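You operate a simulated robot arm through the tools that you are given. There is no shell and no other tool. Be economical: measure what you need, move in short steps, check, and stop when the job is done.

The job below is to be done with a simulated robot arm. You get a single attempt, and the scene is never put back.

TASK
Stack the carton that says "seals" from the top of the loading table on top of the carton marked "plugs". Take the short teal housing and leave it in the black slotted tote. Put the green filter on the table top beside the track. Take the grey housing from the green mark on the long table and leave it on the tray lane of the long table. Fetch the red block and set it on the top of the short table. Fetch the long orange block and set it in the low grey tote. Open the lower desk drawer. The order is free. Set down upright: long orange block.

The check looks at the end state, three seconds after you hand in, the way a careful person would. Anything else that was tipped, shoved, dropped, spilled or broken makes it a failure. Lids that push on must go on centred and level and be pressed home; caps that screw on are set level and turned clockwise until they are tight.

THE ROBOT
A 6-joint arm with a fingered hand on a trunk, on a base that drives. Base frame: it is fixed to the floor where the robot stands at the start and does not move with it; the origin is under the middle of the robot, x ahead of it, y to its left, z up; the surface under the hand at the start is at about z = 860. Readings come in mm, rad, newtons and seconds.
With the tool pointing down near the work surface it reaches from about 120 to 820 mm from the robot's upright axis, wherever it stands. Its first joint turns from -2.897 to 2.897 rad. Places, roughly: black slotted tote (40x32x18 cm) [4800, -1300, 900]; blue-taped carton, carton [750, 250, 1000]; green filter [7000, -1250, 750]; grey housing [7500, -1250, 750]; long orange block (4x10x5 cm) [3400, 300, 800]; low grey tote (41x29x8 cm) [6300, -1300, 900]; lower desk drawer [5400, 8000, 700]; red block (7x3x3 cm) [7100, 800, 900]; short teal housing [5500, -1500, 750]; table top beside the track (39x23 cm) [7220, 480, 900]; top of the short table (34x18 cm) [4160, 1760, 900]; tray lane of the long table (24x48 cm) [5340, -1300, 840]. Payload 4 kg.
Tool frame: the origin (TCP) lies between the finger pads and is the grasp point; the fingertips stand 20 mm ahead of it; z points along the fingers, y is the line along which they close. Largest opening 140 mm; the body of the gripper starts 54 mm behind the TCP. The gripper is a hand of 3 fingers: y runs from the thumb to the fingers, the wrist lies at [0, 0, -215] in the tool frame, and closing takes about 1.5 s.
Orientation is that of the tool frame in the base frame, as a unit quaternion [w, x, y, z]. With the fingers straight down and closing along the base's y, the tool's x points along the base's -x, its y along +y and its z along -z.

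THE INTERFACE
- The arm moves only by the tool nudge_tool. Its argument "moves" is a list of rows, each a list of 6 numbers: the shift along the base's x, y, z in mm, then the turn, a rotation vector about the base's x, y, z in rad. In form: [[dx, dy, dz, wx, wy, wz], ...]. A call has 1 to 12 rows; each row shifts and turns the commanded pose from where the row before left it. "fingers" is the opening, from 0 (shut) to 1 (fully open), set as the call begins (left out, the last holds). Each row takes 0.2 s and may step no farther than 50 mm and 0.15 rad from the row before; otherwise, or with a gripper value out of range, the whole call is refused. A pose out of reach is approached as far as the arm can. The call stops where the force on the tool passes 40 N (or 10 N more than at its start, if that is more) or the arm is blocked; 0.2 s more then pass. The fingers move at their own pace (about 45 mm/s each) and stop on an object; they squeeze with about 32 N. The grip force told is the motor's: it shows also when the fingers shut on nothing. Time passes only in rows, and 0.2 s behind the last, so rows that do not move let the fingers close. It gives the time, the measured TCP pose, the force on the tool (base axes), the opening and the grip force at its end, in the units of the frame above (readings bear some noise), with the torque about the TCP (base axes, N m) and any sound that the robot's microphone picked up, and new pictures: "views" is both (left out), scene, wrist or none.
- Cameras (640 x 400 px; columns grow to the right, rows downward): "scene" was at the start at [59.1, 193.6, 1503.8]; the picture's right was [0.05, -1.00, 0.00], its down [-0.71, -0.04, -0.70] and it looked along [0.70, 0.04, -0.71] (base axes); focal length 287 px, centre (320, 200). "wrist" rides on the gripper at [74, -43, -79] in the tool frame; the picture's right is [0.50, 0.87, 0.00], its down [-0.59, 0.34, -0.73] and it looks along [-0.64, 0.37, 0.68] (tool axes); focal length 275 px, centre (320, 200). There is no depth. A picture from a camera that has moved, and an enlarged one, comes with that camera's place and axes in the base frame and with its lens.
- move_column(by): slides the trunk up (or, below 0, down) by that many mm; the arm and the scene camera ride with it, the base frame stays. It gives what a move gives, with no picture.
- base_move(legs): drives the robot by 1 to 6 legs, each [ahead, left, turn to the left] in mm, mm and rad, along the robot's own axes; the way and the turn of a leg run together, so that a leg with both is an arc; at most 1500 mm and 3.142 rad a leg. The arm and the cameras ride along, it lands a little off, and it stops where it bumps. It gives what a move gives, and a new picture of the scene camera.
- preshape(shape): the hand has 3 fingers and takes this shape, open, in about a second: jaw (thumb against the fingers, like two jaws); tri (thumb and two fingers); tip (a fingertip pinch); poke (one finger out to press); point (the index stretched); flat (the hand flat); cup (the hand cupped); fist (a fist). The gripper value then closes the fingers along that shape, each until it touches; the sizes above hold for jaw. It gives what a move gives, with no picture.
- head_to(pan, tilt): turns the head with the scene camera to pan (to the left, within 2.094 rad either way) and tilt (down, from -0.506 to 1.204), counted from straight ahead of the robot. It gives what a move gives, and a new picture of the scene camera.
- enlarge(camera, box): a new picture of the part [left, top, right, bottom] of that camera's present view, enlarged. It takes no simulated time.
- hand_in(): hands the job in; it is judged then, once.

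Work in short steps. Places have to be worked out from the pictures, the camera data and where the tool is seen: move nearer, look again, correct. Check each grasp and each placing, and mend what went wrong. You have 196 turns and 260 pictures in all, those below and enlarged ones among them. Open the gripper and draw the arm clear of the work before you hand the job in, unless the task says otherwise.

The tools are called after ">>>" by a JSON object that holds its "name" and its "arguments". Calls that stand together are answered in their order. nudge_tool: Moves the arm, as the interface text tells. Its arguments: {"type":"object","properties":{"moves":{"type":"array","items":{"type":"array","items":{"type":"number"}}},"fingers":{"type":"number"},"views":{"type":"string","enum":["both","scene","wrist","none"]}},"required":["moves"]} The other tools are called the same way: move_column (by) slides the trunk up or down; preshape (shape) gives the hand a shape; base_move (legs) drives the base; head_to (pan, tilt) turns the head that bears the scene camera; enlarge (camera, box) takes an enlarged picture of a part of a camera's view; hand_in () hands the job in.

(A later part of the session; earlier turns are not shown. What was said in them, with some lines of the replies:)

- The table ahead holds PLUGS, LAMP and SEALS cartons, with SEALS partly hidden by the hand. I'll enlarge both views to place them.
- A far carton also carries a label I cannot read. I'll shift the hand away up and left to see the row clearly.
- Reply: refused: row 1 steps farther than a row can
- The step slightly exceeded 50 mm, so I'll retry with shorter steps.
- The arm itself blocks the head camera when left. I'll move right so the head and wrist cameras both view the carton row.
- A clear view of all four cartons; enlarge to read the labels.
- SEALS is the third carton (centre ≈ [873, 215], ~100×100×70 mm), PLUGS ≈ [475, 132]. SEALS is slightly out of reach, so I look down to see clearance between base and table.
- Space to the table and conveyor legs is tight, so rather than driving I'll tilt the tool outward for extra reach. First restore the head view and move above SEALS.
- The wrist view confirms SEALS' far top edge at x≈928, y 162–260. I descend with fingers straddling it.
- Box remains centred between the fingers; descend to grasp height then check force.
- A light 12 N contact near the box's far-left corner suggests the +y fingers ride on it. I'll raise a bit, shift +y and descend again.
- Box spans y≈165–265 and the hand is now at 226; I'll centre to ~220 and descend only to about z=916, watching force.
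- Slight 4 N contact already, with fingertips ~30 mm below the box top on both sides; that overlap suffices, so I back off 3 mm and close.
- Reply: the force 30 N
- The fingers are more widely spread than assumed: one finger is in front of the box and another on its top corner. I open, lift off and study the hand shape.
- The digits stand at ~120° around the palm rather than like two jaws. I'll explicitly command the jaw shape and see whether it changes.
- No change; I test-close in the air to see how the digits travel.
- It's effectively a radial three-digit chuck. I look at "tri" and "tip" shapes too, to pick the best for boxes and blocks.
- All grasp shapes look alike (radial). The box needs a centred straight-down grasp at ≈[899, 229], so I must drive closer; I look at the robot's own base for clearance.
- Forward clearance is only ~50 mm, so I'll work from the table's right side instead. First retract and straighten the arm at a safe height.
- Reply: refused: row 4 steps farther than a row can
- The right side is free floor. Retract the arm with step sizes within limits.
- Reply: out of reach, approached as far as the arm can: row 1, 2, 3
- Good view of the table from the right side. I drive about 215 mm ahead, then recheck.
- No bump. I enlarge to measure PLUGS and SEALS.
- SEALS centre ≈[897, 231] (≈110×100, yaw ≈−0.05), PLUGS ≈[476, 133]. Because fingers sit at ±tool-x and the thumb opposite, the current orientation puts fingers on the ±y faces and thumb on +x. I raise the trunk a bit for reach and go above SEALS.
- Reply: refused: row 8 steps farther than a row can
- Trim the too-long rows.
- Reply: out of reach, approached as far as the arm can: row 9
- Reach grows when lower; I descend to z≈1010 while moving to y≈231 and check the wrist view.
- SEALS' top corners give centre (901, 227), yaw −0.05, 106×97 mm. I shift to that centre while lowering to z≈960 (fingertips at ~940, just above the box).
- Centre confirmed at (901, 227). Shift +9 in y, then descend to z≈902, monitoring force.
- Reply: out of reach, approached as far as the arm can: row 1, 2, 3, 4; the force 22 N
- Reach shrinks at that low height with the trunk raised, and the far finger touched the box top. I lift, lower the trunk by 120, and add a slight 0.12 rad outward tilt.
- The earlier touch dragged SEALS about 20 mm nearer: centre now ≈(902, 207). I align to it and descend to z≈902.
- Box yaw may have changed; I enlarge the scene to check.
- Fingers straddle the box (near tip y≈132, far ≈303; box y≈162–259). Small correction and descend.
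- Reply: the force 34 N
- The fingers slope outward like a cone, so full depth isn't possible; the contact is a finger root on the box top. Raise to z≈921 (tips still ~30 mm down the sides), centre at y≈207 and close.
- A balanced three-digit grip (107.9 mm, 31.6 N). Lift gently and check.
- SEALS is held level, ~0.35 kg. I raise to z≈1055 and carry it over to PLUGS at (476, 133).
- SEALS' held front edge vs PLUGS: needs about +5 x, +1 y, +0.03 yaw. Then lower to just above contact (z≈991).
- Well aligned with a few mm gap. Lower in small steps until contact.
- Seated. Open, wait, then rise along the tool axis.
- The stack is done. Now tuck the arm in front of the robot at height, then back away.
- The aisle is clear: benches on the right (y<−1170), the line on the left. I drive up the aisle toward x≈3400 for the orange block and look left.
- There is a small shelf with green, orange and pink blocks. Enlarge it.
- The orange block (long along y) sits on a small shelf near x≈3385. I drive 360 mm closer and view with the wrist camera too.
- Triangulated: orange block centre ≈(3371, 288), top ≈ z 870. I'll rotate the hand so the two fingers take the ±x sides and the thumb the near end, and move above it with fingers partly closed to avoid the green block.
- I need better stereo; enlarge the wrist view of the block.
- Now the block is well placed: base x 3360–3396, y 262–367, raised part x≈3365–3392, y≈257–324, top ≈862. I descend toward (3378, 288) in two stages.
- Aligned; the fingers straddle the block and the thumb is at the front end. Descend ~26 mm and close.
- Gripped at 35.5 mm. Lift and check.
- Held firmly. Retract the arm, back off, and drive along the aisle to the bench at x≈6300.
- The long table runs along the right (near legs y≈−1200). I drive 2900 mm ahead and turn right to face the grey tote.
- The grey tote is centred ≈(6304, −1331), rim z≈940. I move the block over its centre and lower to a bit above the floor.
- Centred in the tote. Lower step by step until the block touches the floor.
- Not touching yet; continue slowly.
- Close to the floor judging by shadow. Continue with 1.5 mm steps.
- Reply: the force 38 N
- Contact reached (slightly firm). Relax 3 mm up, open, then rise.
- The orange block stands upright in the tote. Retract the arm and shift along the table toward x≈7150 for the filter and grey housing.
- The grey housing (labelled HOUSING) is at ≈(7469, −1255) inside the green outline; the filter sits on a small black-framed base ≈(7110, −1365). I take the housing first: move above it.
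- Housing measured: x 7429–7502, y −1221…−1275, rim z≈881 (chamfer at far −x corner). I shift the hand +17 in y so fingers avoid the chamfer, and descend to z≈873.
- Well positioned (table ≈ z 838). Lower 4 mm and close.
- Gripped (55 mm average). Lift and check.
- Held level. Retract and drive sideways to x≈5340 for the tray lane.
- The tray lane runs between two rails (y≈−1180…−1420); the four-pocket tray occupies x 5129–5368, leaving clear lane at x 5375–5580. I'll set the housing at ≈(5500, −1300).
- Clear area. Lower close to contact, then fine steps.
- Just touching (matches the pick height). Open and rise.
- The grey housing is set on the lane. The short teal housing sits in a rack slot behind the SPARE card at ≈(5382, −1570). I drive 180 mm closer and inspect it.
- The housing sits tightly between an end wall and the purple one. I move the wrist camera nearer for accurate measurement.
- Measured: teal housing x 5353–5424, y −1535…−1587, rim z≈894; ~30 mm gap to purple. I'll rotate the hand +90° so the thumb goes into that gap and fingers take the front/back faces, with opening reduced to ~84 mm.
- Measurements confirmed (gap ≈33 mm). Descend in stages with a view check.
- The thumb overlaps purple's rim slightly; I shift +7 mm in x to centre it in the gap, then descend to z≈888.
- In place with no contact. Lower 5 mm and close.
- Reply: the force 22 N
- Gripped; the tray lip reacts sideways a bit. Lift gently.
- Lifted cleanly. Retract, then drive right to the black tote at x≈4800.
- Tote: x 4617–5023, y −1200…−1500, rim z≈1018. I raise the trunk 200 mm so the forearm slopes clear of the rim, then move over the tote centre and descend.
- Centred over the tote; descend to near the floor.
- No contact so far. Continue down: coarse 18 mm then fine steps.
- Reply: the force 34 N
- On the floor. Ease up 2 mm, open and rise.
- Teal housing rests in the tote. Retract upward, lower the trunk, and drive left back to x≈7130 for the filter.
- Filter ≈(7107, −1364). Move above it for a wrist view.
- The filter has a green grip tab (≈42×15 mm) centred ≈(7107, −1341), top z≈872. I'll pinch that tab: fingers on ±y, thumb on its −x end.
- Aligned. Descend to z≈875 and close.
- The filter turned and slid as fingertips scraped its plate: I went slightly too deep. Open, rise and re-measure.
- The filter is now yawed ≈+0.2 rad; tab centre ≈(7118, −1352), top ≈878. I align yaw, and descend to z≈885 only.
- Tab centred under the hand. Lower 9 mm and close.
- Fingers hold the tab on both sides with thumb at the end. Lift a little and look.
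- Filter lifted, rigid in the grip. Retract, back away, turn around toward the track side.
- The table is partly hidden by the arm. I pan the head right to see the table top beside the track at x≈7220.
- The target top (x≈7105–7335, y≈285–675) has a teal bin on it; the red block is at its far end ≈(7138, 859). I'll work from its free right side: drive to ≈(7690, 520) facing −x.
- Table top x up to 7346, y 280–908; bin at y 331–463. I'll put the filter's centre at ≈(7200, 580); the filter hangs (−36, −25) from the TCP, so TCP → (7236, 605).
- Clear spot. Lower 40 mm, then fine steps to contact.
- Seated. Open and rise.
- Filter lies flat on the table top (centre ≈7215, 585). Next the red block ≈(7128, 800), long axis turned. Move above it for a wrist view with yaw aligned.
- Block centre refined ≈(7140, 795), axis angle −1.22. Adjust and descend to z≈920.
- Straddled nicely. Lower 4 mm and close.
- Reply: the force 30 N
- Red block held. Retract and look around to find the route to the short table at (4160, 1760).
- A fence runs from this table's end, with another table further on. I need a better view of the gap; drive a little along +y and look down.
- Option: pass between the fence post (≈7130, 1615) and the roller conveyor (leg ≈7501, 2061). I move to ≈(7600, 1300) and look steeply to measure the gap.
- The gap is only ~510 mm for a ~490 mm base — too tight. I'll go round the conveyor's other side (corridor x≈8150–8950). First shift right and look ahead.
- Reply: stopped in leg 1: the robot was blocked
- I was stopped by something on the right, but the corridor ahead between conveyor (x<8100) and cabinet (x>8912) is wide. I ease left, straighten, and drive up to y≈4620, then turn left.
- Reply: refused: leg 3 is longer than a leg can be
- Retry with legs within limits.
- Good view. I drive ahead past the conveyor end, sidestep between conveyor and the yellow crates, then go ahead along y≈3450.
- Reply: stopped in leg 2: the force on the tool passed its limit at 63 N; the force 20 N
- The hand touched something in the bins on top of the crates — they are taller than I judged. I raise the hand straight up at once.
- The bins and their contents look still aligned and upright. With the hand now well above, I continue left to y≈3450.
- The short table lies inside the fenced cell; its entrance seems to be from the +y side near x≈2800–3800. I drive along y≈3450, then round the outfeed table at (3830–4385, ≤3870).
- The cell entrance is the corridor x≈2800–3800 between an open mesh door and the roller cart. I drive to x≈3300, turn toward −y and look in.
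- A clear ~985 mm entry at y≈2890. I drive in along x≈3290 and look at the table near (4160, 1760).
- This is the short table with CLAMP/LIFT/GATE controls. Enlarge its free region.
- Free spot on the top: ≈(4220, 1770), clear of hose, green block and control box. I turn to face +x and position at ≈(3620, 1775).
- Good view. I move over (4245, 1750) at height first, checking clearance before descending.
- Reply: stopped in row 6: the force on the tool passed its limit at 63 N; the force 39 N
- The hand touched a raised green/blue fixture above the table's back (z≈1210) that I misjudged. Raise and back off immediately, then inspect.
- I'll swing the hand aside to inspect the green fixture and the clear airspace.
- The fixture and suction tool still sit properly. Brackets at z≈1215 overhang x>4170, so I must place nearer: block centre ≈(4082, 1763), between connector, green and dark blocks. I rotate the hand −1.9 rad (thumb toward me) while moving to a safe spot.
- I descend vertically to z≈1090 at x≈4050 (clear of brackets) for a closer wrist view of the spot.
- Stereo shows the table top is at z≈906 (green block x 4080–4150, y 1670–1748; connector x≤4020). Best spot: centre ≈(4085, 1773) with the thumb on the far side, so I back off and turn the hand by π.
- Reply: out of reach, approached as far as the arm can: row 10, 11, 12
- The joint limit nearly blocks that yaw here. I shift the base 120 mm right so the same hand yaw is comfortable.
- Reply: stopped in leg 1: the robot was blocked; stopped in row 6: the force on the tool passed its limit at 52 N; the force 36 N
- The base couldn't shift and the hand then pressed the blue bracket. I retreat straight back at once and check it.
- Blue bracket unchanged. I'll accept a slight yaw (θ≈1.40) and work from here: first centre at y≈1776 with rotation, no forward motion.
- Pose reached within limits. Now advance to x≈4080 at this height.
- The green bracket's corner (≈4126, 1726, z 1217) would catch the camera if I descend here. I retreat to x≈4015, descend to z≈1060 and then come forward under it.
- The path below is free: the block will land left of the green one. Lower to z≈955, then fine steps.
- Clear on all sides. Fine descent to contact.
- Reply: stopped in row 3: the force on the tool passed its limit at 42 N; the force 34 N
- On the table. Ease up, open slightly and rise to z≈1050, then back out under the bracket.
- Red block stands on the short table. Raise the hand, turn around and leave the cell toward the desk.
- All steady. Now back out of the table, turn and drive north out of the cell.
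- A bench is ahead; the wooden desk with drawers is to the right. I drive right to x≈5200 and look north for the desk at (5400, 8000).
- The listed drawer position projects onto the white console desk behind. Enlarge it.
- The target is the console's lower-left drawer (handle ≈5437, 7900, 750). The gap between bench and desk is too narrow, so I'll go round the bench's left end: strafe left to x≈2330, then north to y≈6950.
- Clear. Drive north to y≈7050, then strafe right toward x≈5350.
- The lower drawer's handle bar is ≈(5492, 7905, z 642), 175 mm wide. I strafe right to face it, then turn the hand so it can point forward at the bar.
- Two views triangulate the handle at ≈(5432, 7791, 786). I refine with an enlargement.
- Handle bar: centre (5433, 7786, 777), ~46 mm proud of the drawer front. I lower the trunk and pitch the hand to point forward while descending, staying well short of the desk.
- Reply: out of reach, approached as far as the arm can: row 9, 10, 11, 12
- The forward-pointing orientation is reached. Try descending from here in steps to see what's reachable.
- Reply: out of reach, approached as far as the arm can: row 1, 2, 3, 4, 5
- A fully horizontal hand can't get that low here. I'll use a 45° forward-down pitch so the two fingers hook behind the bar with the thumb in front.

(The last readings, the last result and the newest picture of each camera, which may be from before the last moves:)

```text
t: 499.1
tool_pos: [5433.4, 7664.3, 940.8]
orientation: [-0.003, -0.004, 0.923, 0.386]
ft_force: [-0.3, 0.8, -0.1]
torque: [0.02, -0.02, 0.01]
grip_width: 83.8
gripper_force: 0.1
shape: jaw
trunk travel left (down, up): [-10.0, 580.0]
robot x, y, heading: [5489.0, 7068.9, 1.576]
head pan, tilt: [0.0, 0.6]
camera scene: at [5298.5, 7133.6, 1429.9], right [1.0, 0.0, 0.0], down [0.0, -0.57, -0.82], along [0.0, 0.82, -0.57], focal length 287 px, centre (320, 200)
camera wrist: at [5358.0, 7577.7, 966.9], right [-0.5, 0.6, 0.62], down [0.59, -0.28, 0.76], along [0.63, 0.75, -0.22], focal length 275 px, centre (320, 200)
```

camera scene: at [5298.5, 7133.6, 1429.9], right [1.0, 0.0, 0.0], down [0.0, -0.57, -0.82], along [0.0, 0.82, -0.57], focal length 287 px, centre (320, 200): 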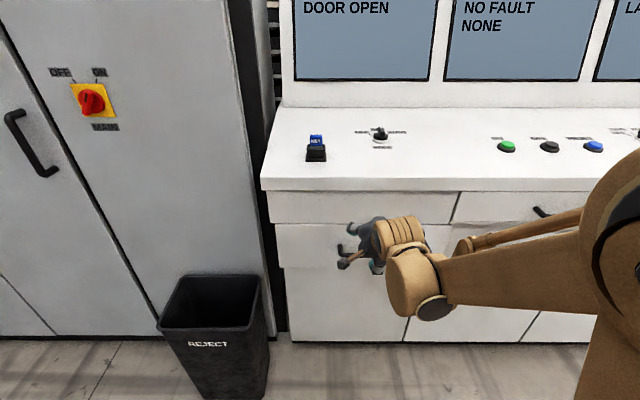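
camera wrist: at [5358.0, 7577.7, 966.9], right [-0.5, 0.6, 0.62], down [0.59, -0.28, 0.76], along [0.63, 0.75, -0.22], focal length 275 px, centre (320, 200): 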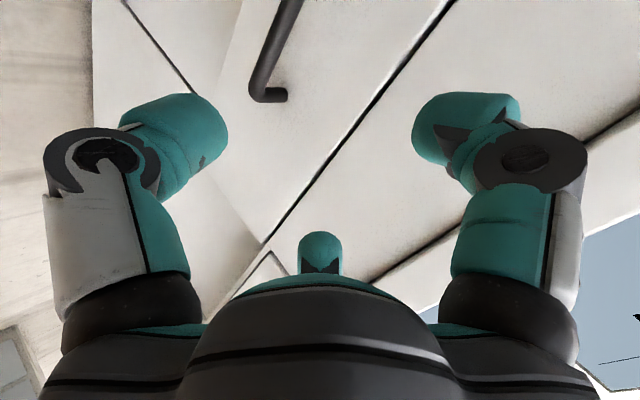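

The wrist view confirms the bar (right end ≈5505, 7786, 785). Move to the pre-grasp point 70 mm short along the tool axis.

>>> {"name": "nudge_tool", "arguments": {"moves": [[0, 20, -35, 0, 0, 0], [0, 24, -36, 0, 0, 0], [0, 24, -36, 0, 0, 0], [0, 0, 0, 0, 0, 0]], "fingers": 0.6, "views": "both"}}

>>> {"name": "enlarge", "arguments": {"camera": "scene", "box": [290, 180, 450, 310]}}

```text
t: 500.1
tool_pos: [5435.2, 7732.7, 832.3]
orientation: [-0.002, -0.004, 0.922, 0.387]
ft_force: [0.2, 0.3, -0.1]
torque: [0.01, 0.0, -0.02]
grip_width: 83.6
gripper_force: 0.0
shape: jaw
trunk travel left (down, up): [-10.0, 580.0]
robot x, y, heading: [5488.7, 7066.8, 1.574]
head pan, tilt: [0.0, 0.6]
camera scene: at [5298.4, 7133.9, 1429.9], right [1.0, 0.0, 0.0], down [0.0, -0.57, -0.82], along [0.0, 0.82, -0.57], focal length 287 px, centre (320, 200)
camera wrist: at [5359.8, 7646.0, 858.0], right [-0.5, 0.6, 0.62], down [0.59, -0.28, 0.76], along [0.63, 0.75, -0.21], focal length 275 px, centre (320, 200)
```

scene: 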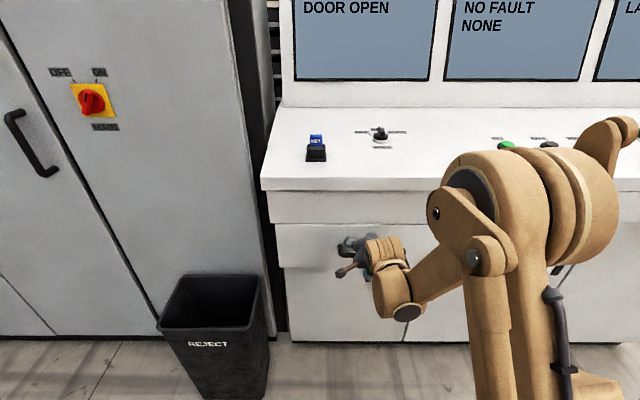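
wrist: 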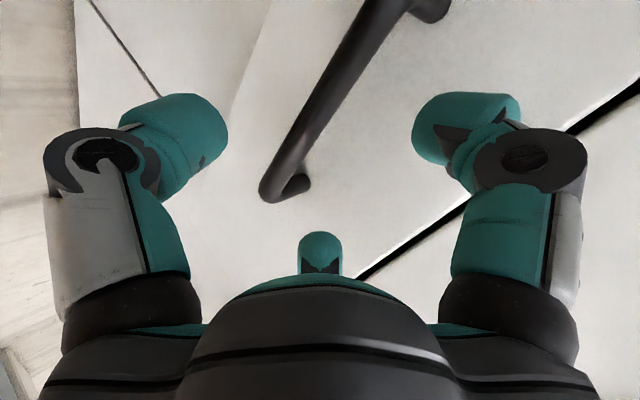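

```text
3.08 times, centred on (370, 245) of scene
camera zoom: at [5298.4, 7133.9, 1429.9], right [1.0, 0.0, 0.0], down [0.0, -0.57, -0.82], along [0.0, 0.82, -0.57], focal length 884 px, centre (166, 62)
```

zoom: 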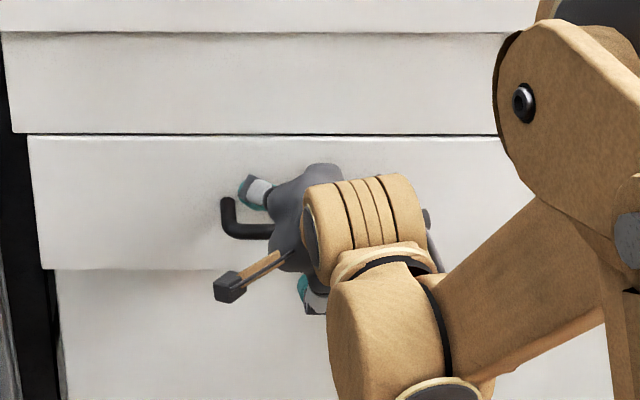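

The bar passes between thumb and fingers. Advance along the tool axis ~63 mm.

>>> {"name": "nudge_tool", "arguments": {"moves": [[-1, 15, -15, 0, 0, 0], [0, 15, -15, 0, 0, 0], [0, 15, -15, 0, 0, 0], [0, 0, 0, 0, 0, 0]], "views": "wrist"}}

>>> {"name": "enlarge", "arguments": {"camera": "scene", "box": [290, 180, 450, 310]}}

```text
t: 501.1
tool_pos: [5432.6, 7775.5, 789.7]
orientation: [-0.003, -0.003, 0.922, 0.387]
ft_force: [1.5, -32.2, 1.3]
torque: [0.28, 0.04, -0.08]
grip_width: 81.3
gripper_force: 0.1
shape: jaw
trunk travel left (down, up): [-10.0, 580.0]
robot x, y, heading: [5493.2, 7069.4, 1.571]
head pan, tilt: [0.0, 0.6]
camera wrist: at [5357.7, 7689.0, 815.1], right [-0.5, 0.6, 0.62], down [0.59, -0.28, 0.76], along [0.63, 0.75, -0.21], focal length 275 px, centre (320, 200)
```

wrist: 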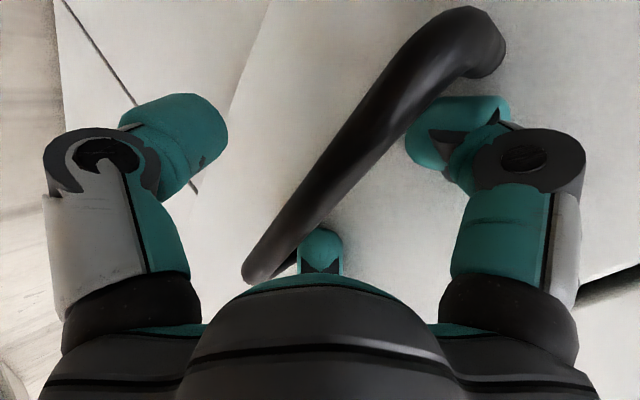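

```text
3.08 times, centred on (370, 245) of scene
camera zoom: at [5298.6, 7129.5, 1430.1], right [1.0, 0.0, 0.0], down [0.0, -0.56, -0.83], along [0.0, 0.83, -0.56], focal length 884 px, centre (166, 62)
```

zoom: 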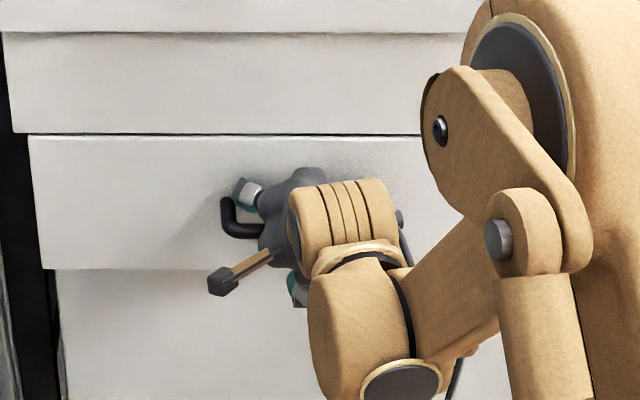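

Fingertips touch the drawer front and sit behind the bar. Back off 6 mm and close.

>>> {"name": "nudge_tool", "arguments": {"moves": [[0, -6, 0, 0, 0, 0], [0, 0, 0, 0, 0, 0], [0, 0, 0, 0, 0, 0], [0, 0, 0, 0, 0, 0], [0, 0, 0, 0, 0, 0], [0, 0, 0, 0, 0, 0], [0, 0, 0, 0, 0, 0], [0, 0, 0, 0, 0, 0], [0, 0, 0, 0, 0, 0]], "fingers": 0, "views": "wrist"}}

```text
t: 503.1
tool_pos: [5430.8, 7773.7, 786.4]
orientation: [-0.003, -0.004, 0.923, 0.385]
ft_force: [1.1, -16.1, -34.6]
torque: [0.08, -0.01, -0.01]
grip_width: 21.8
gripper_force: 32.3
shape: jaw
trunk travel left (down, up): [-10.0, 580.0]
robot x, y, heading: [5488.4, 7067.8, 1.571]
head pan, tilt: [0.0, 0.6]
camera wrist: at [5357.2, 7686.7, 811.7], right [-0.5, 0.6, 0.62], down [0.59, -0.28, 0.76], along [0.63, 0.75, -0.22], focal length 275 px, centre (320, 200)
```

wrist: 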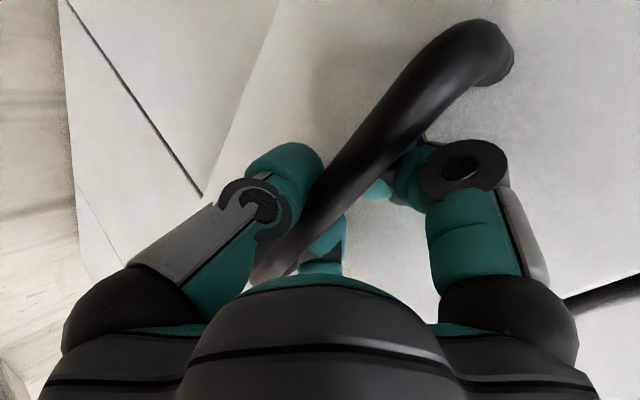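

The bar is caught between thumb and fingers. Relieve the vertical load 3 mm and pull toward me in small steps.

>>> {"name": "nudge_tool", "arguments": {"moves": [[0, 0, -3, 0, 0, 0], [0, -5, 0, 0, 0, 0], [0, -10, 0, 0, 0, 0], [0, -10, 0, 0, 0, 0]], "views": "none"}}

```text
t: 504.1
tool_pos: [5432.6, 7748.3, 784.0]
orientation: [-0.002, -0.003, 0.922, 0.387]
ft_force: [3.1, -1.0, -8.4]
torque: [0.08, -0.01, -0.01]
grip_width: 21.5
gripper_force: 32.0
shape: jaw
trunk travel left (down, up): [-10.0, 580.0]
robot x, y, heading: [5495.4, 7065.9, 1.573]
head pan, tilt: [0.0, 0.6]
no pictures are left
```

No pictures remain, so I go by readings: grip stays at 21.5 mm with low force, so the drawer follows. Continue pulling.

>>> {"name": "nudge_tool", "arguments": {"moves": [[0, -15, 0, 0, 0, 0], [0, -15, 0, 0, 0, 0], [0, -15, 0, 0, 0, 0], [0, -15, 0, 0, 0, 0], [0, -15, 0, 0, 0, 0]], "views": "none"}}

```text
t: 505.3
tool_pos: [5432.8, 7680.3, 785.6]
orientation: [0.0, -0.004, 0.925, 0.381]
ft_force: [2.5, -2.1, -37.1]
torque: [0.14, 0.03, 0.04]
grip_width: 21.2
gripper_force: 31.4
shape: jaw
out of reach, approached as far as the arm can: row 5
trunk travel left (down, up): [-10.0, 580.0]
robot x, y, heading: [5489.5, 7067.9, 1.578]
head pan, tilt: [0.0, 0.6]
stopped in row 5: the force on the tool passed its limit at 47 N (the readings are from after the stop); the commanded pose is now the measured one
no pictures are left
```

The arm is at its near limit; drawer has come ~95 mm. Relieve the vertical load, then pull by backing the base.

>>> {"name": "nudge_tool", "arguments": {"moves": [[0, 8, -2, 0, 0, 0], [0, 0, 0, 0, 0, 0]], "views": "none"}}

>>> {"name": "base_move", "arguments": {"legs": [[-60, 0, 0]]}}

```text
t: 505.9
tool_pos: [5432.3, 7688.4, 786.5]
orientation: [-0.001, -0.003, 0.924, 0.382]
ft_force: [3.9, -0.6, -29.7]
torque: [0.08, 0.0, 0.05]
grip_width: 20.9
gripper_force: 31.8
shape: jaw
trunk travel left (down, up): [-10.0, 580.0]
robot x, y, heading: [5492.5, 7066.1, 1.578]
head pan, tilt: [0.0, 0.6]
no pictures are left
```

```text
t: 507.0
tool_pos: [5433.6, 7626.4, 784.8]
orientation: [0.0, -0.002, 0.925, 0.381]
ft_force: [-0.8, -0.6, -21.7]
torque: [0.1, 0.02, 0.01]
grip_width: 20.7
gripper_force: 31.7
shape: jaw
trunk travel left (down, up): [-10.0, 580.0]
robot x, y, heading: [5490.8, 7004.7, 1.576]
head pan, tilt: [0.0, 0.6]
stopped in leg 1: the force on the tool passed its limit at 42 N (the readings are from after the stop); the commanded pose is now the measured one
```

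Works well (≈148 mm open). Lower a touch and continue backing.

>>> {"name": "nudge_tool", "arguments": {"moves": [[0, 4, -3, 0, 0, 0], [0, 0, 0, 0, 0, 0]], "views": "none"}}

>>> {"name": "base_move", "arguments": {"legs": [[-60, 0, 0]]}}

>>> {"name": "base_move", "arguments": {"legs": [[-60, 0, 0]]}}

```text
t: 507.6
tool_pos: [5432.0, 7629.2, 783.0]
orientation: [-0.001, -0.002, 0.924, 0.383]
ft_force: [1.4, -2.0, -4.9]
torque: [0.07, 0.0, 0.06]
grip_width: 19.1
gripper_force: 32.4
shape: jaw
trunk travel left (down, up): [-10.0, 580.0]
robot x, y, heading: [5493.6, 7008.7, 1.574]
head pan, tilt: [0.0, 0.6]
no pictures are left
```

```text
t: 508.6
tool_pos: [5430.9, 7570.8, 782.8]
orientation: [-0.001, -0.002, 0.924, 0.381]
ft_force: [-1.7, 0.0, -21.8]
torque: [0.05, -0.01, 0.05]
grip_width: 18.0
gripper_force: 31.8
shape: jaw
trunk travel left (down, up): [-10.0, 580.0]
robot x, y, heading: [5490.9, 6946.9, 1.572]
head pan, tilt: [0.0, 0.6]
```

```text
t: 509.6
tool_pos: [5432.5, 7510.4, 782.0]
orientation: [-0.001, -0.003, 0.925, 0.381]
ft_force: [0.0, -0.8, -22.9]
torque: [0.09, -0.05, 0.05]
grip_width: 18.0
gripper_force: 31.9
shape: jaw
trunk travel left (down, up): [-10.0, 580.0]
robot x, y, heading: [5491.1, 6883.2, 1.579]
head pan, tilt: [0.0, 0.6]
```

Now ≈264 mm open, but the wooden desk is close behind the base. I steepen the hand a bit and pull further with the arm, watching for the end stop.

>>> {"name": "nudge_tool", "arguments": {"moves": [[0, 0, -2, -0.06, 0, 0], [0, 0, 0, -0.06, 0, 0], [0, 0, 0, -0.06, 0, 0], [0, -8, 0, 0, 0, 0], [0, -8, 0, 0, 0, 0], [0, 0, 0, 0, 0, 0]], "views": "none"}}

```text
t: 511.0
tool_pos: [5431.4, 7492.8, 779.9]
orientation: [-0.001, -0.002, 0.955, 0.297]
ft_force: [4.3, 0.1, -14.6]
torque: [0.17, -0.05, 0.01]
grip_width: 17.6
gripper_force: 32.3
shape: jaw
trunk travel left (down, up): [-10.0, 580.0]
robot x, y, heading: [5492.5, 6887.8, 1.573]
head pan, tilt: [0.0, 0.6]
no pictures are left
```

>>> {"name": "nudge_tool", "arguments": {"moves": [[0, -12, 0, 0, 0, 0], [0, -12, 0, 0, 0, 0], [0, -12, 0, 0, 0, 0], [0, -12, 0, 0, 0, 0], [0, -12, 0, 0, 0, 0]], "views": "none"}}

```text
t: 512.1
tool_pos: [5431.7, 7445.9, 781.0]
orientation: [0.001, -0.002, 0.956, 0.292]
ft_force: [2.8, -2.5, -38.3]
torque: [0.13, 0.06, 0.04]
grip_width: 18.2
gripper_force: 31.9
shape: jaw
out of reach, approached as far as the arm can: row 5
trunk travel left (down, up): [-10.0, 580.0]
robot x, y, heading: [5490.3, 6888.2, 1.572]
head pan, tilt: [0.0, 0.6]
stopped in row 5: the force on the tool passed its limit at 46 N (the readings are from after the stop); the commanded pose is now the measured one
no pictures are left
```

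Opened ≈328 mm with no stop felt — ample. Relieve load, open the fingers and withdraw along the tool axis.

>>> {"name": "nudge_tool", "arguments": {"moves": [[0, 4, -3, 0, 0, 0], [0, 0, 0, 0, 0, 0]], "views": "none"}}

>>> {"name": "nudge_tool", "arguments": {"moves": [[0, 0, 0, 0, 0, 0], [0, 0, 0, 0, 0, 0], [0, 0, 0, 0, 0, 0], [0, 0, 0, 0, 0, 0], [0, 0, 0, 0, 0, 0]], "fingers": 0.6, "views": "none"}}

```text
t: 512.7
tool_pos: [5431.6, 7450.0, 780.2]
orientation: [0.0, -0.003, 0.956, 0.295]
ft_force: [1.0, -0.3, -13.6]
torque: [0.1, -0.09, 0.06]
grip_width: 17.3
gripper_force: 31.8
shape: jaw
trunk travel left (down, up): [-10.0, 580.0]
robot x, y, heading: [5489.6, 6882.4, 1.571]
head pan, tilt: [0.0, 0.6]
no pictures are left
```

```text
t: 513.9
tool_pos: [5431.2, 7447.5, 780.8]
orientation: [-0.001, -0.003, 0.955, 0.295]
ft_force: [0.0, -2.0, 0.6]
torque: [0.04, 0.0, -0.01]
grip_width: 82.4
gripper_force: 0.0
shape: jaw
trunk travel left (down, up): [-10.0, 580.0]
robot x, y, heading: [5491.6, 6884.7, 1.574]
head pan, tilt: [0.0, 0.6]
no pictures are left
```

>>> {"name": "nudge_tool", "arguments": {"moves": [[0, -5, 8, 0, 0, 0], [0, -7, 12, 0, 0, 0], [0, -8, 14, 0, 0, 0]], "views": "none"}}

```text
t: 514.7
tool_pos: [5432.4, 7427.7, 814.8]
orientation: [-0.001, -0.002, 0.955, 0.295]
ft_force: [0.3, 0.5, 0.0]
torque: [0.02, -0.01, 0.0]
grip_width: 83.4
gripper_force: 0.1
shape: jaw
trunk travel left (down, up): [-10.0, 580.0]
robot x, y, heading: [5491.9, 6885.5, 1.573]
head pan, tilt: [0.0, 0.6]
no pictures are left
```

No contact. Continue withdrawing upward clear of the drawer.

>>> {"name": "nudge_tool", "arguments": {"moves": [[0, -10, 30, 0, 0, 0], [0, -10, 40, 0, 0, 0], [0, -8, 45, 0, 0, 0], [0, -5, 45, 0, 0, 0], [0, 0, 48, 0, 0, 0], [0, 0, 48, 0, 0, 0], [0, 0, 48, 0, 0, 0]], "fingers": 1, "views": "none"}}

```text
t: 516.3
tool_pos: [5430.7, 7393.9, 1121.0]
orientation: [-0.001, -0.002, 0.956, 0.295]
ft_force: [0.6, 0.4, 0.1]
torque: [-0.03, 0.01, 0.0]
grip_width: 139.8
gripper_force: 0.1
shape: jaw
trunk travel left (down, up): [-10.0, 580.0]
robot x, y, heading: [5490.2, 6885.9, 1.57]
head pan, tilt: [0.0, 0.6]
no pictures are left
```

The hand is open and clear, and the last item is done; handing in.

>>> {"name": "hand_in", "arguments": {}}

```text
The job is handed in.
```

I did all seven jobs and handed in, but I never saw the open drawer and I touched a few things along the way. My pictures ran out partway through the pull, so the drawer rests on the readings alone: the grip held and the handle came out about 330 mm.

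- **Placed items:** I checked each placement in a picture just after setting it down. The seals carton is on the plugs carton. The teal housing is in the black tote, the grey housing on the tray lane, the filter on the table beside the track, and the red block on the short table. The long orange block stands upright in the grey tote.
- **Bins on the yellow crates:** While driving past, the hand hit something in these bins at about 63 N. The bins and their contents looked lined up and upright afterwards.
- **Brackets behind the short table:** The hand pressed the green bracket (63 N) and the blue one (52 N). In later pictures neither looked shifted.
- **Driving:** The base was blocked twice, once by something near the roller conveyor and once at the short table. I saw nothing out of place after either stop.
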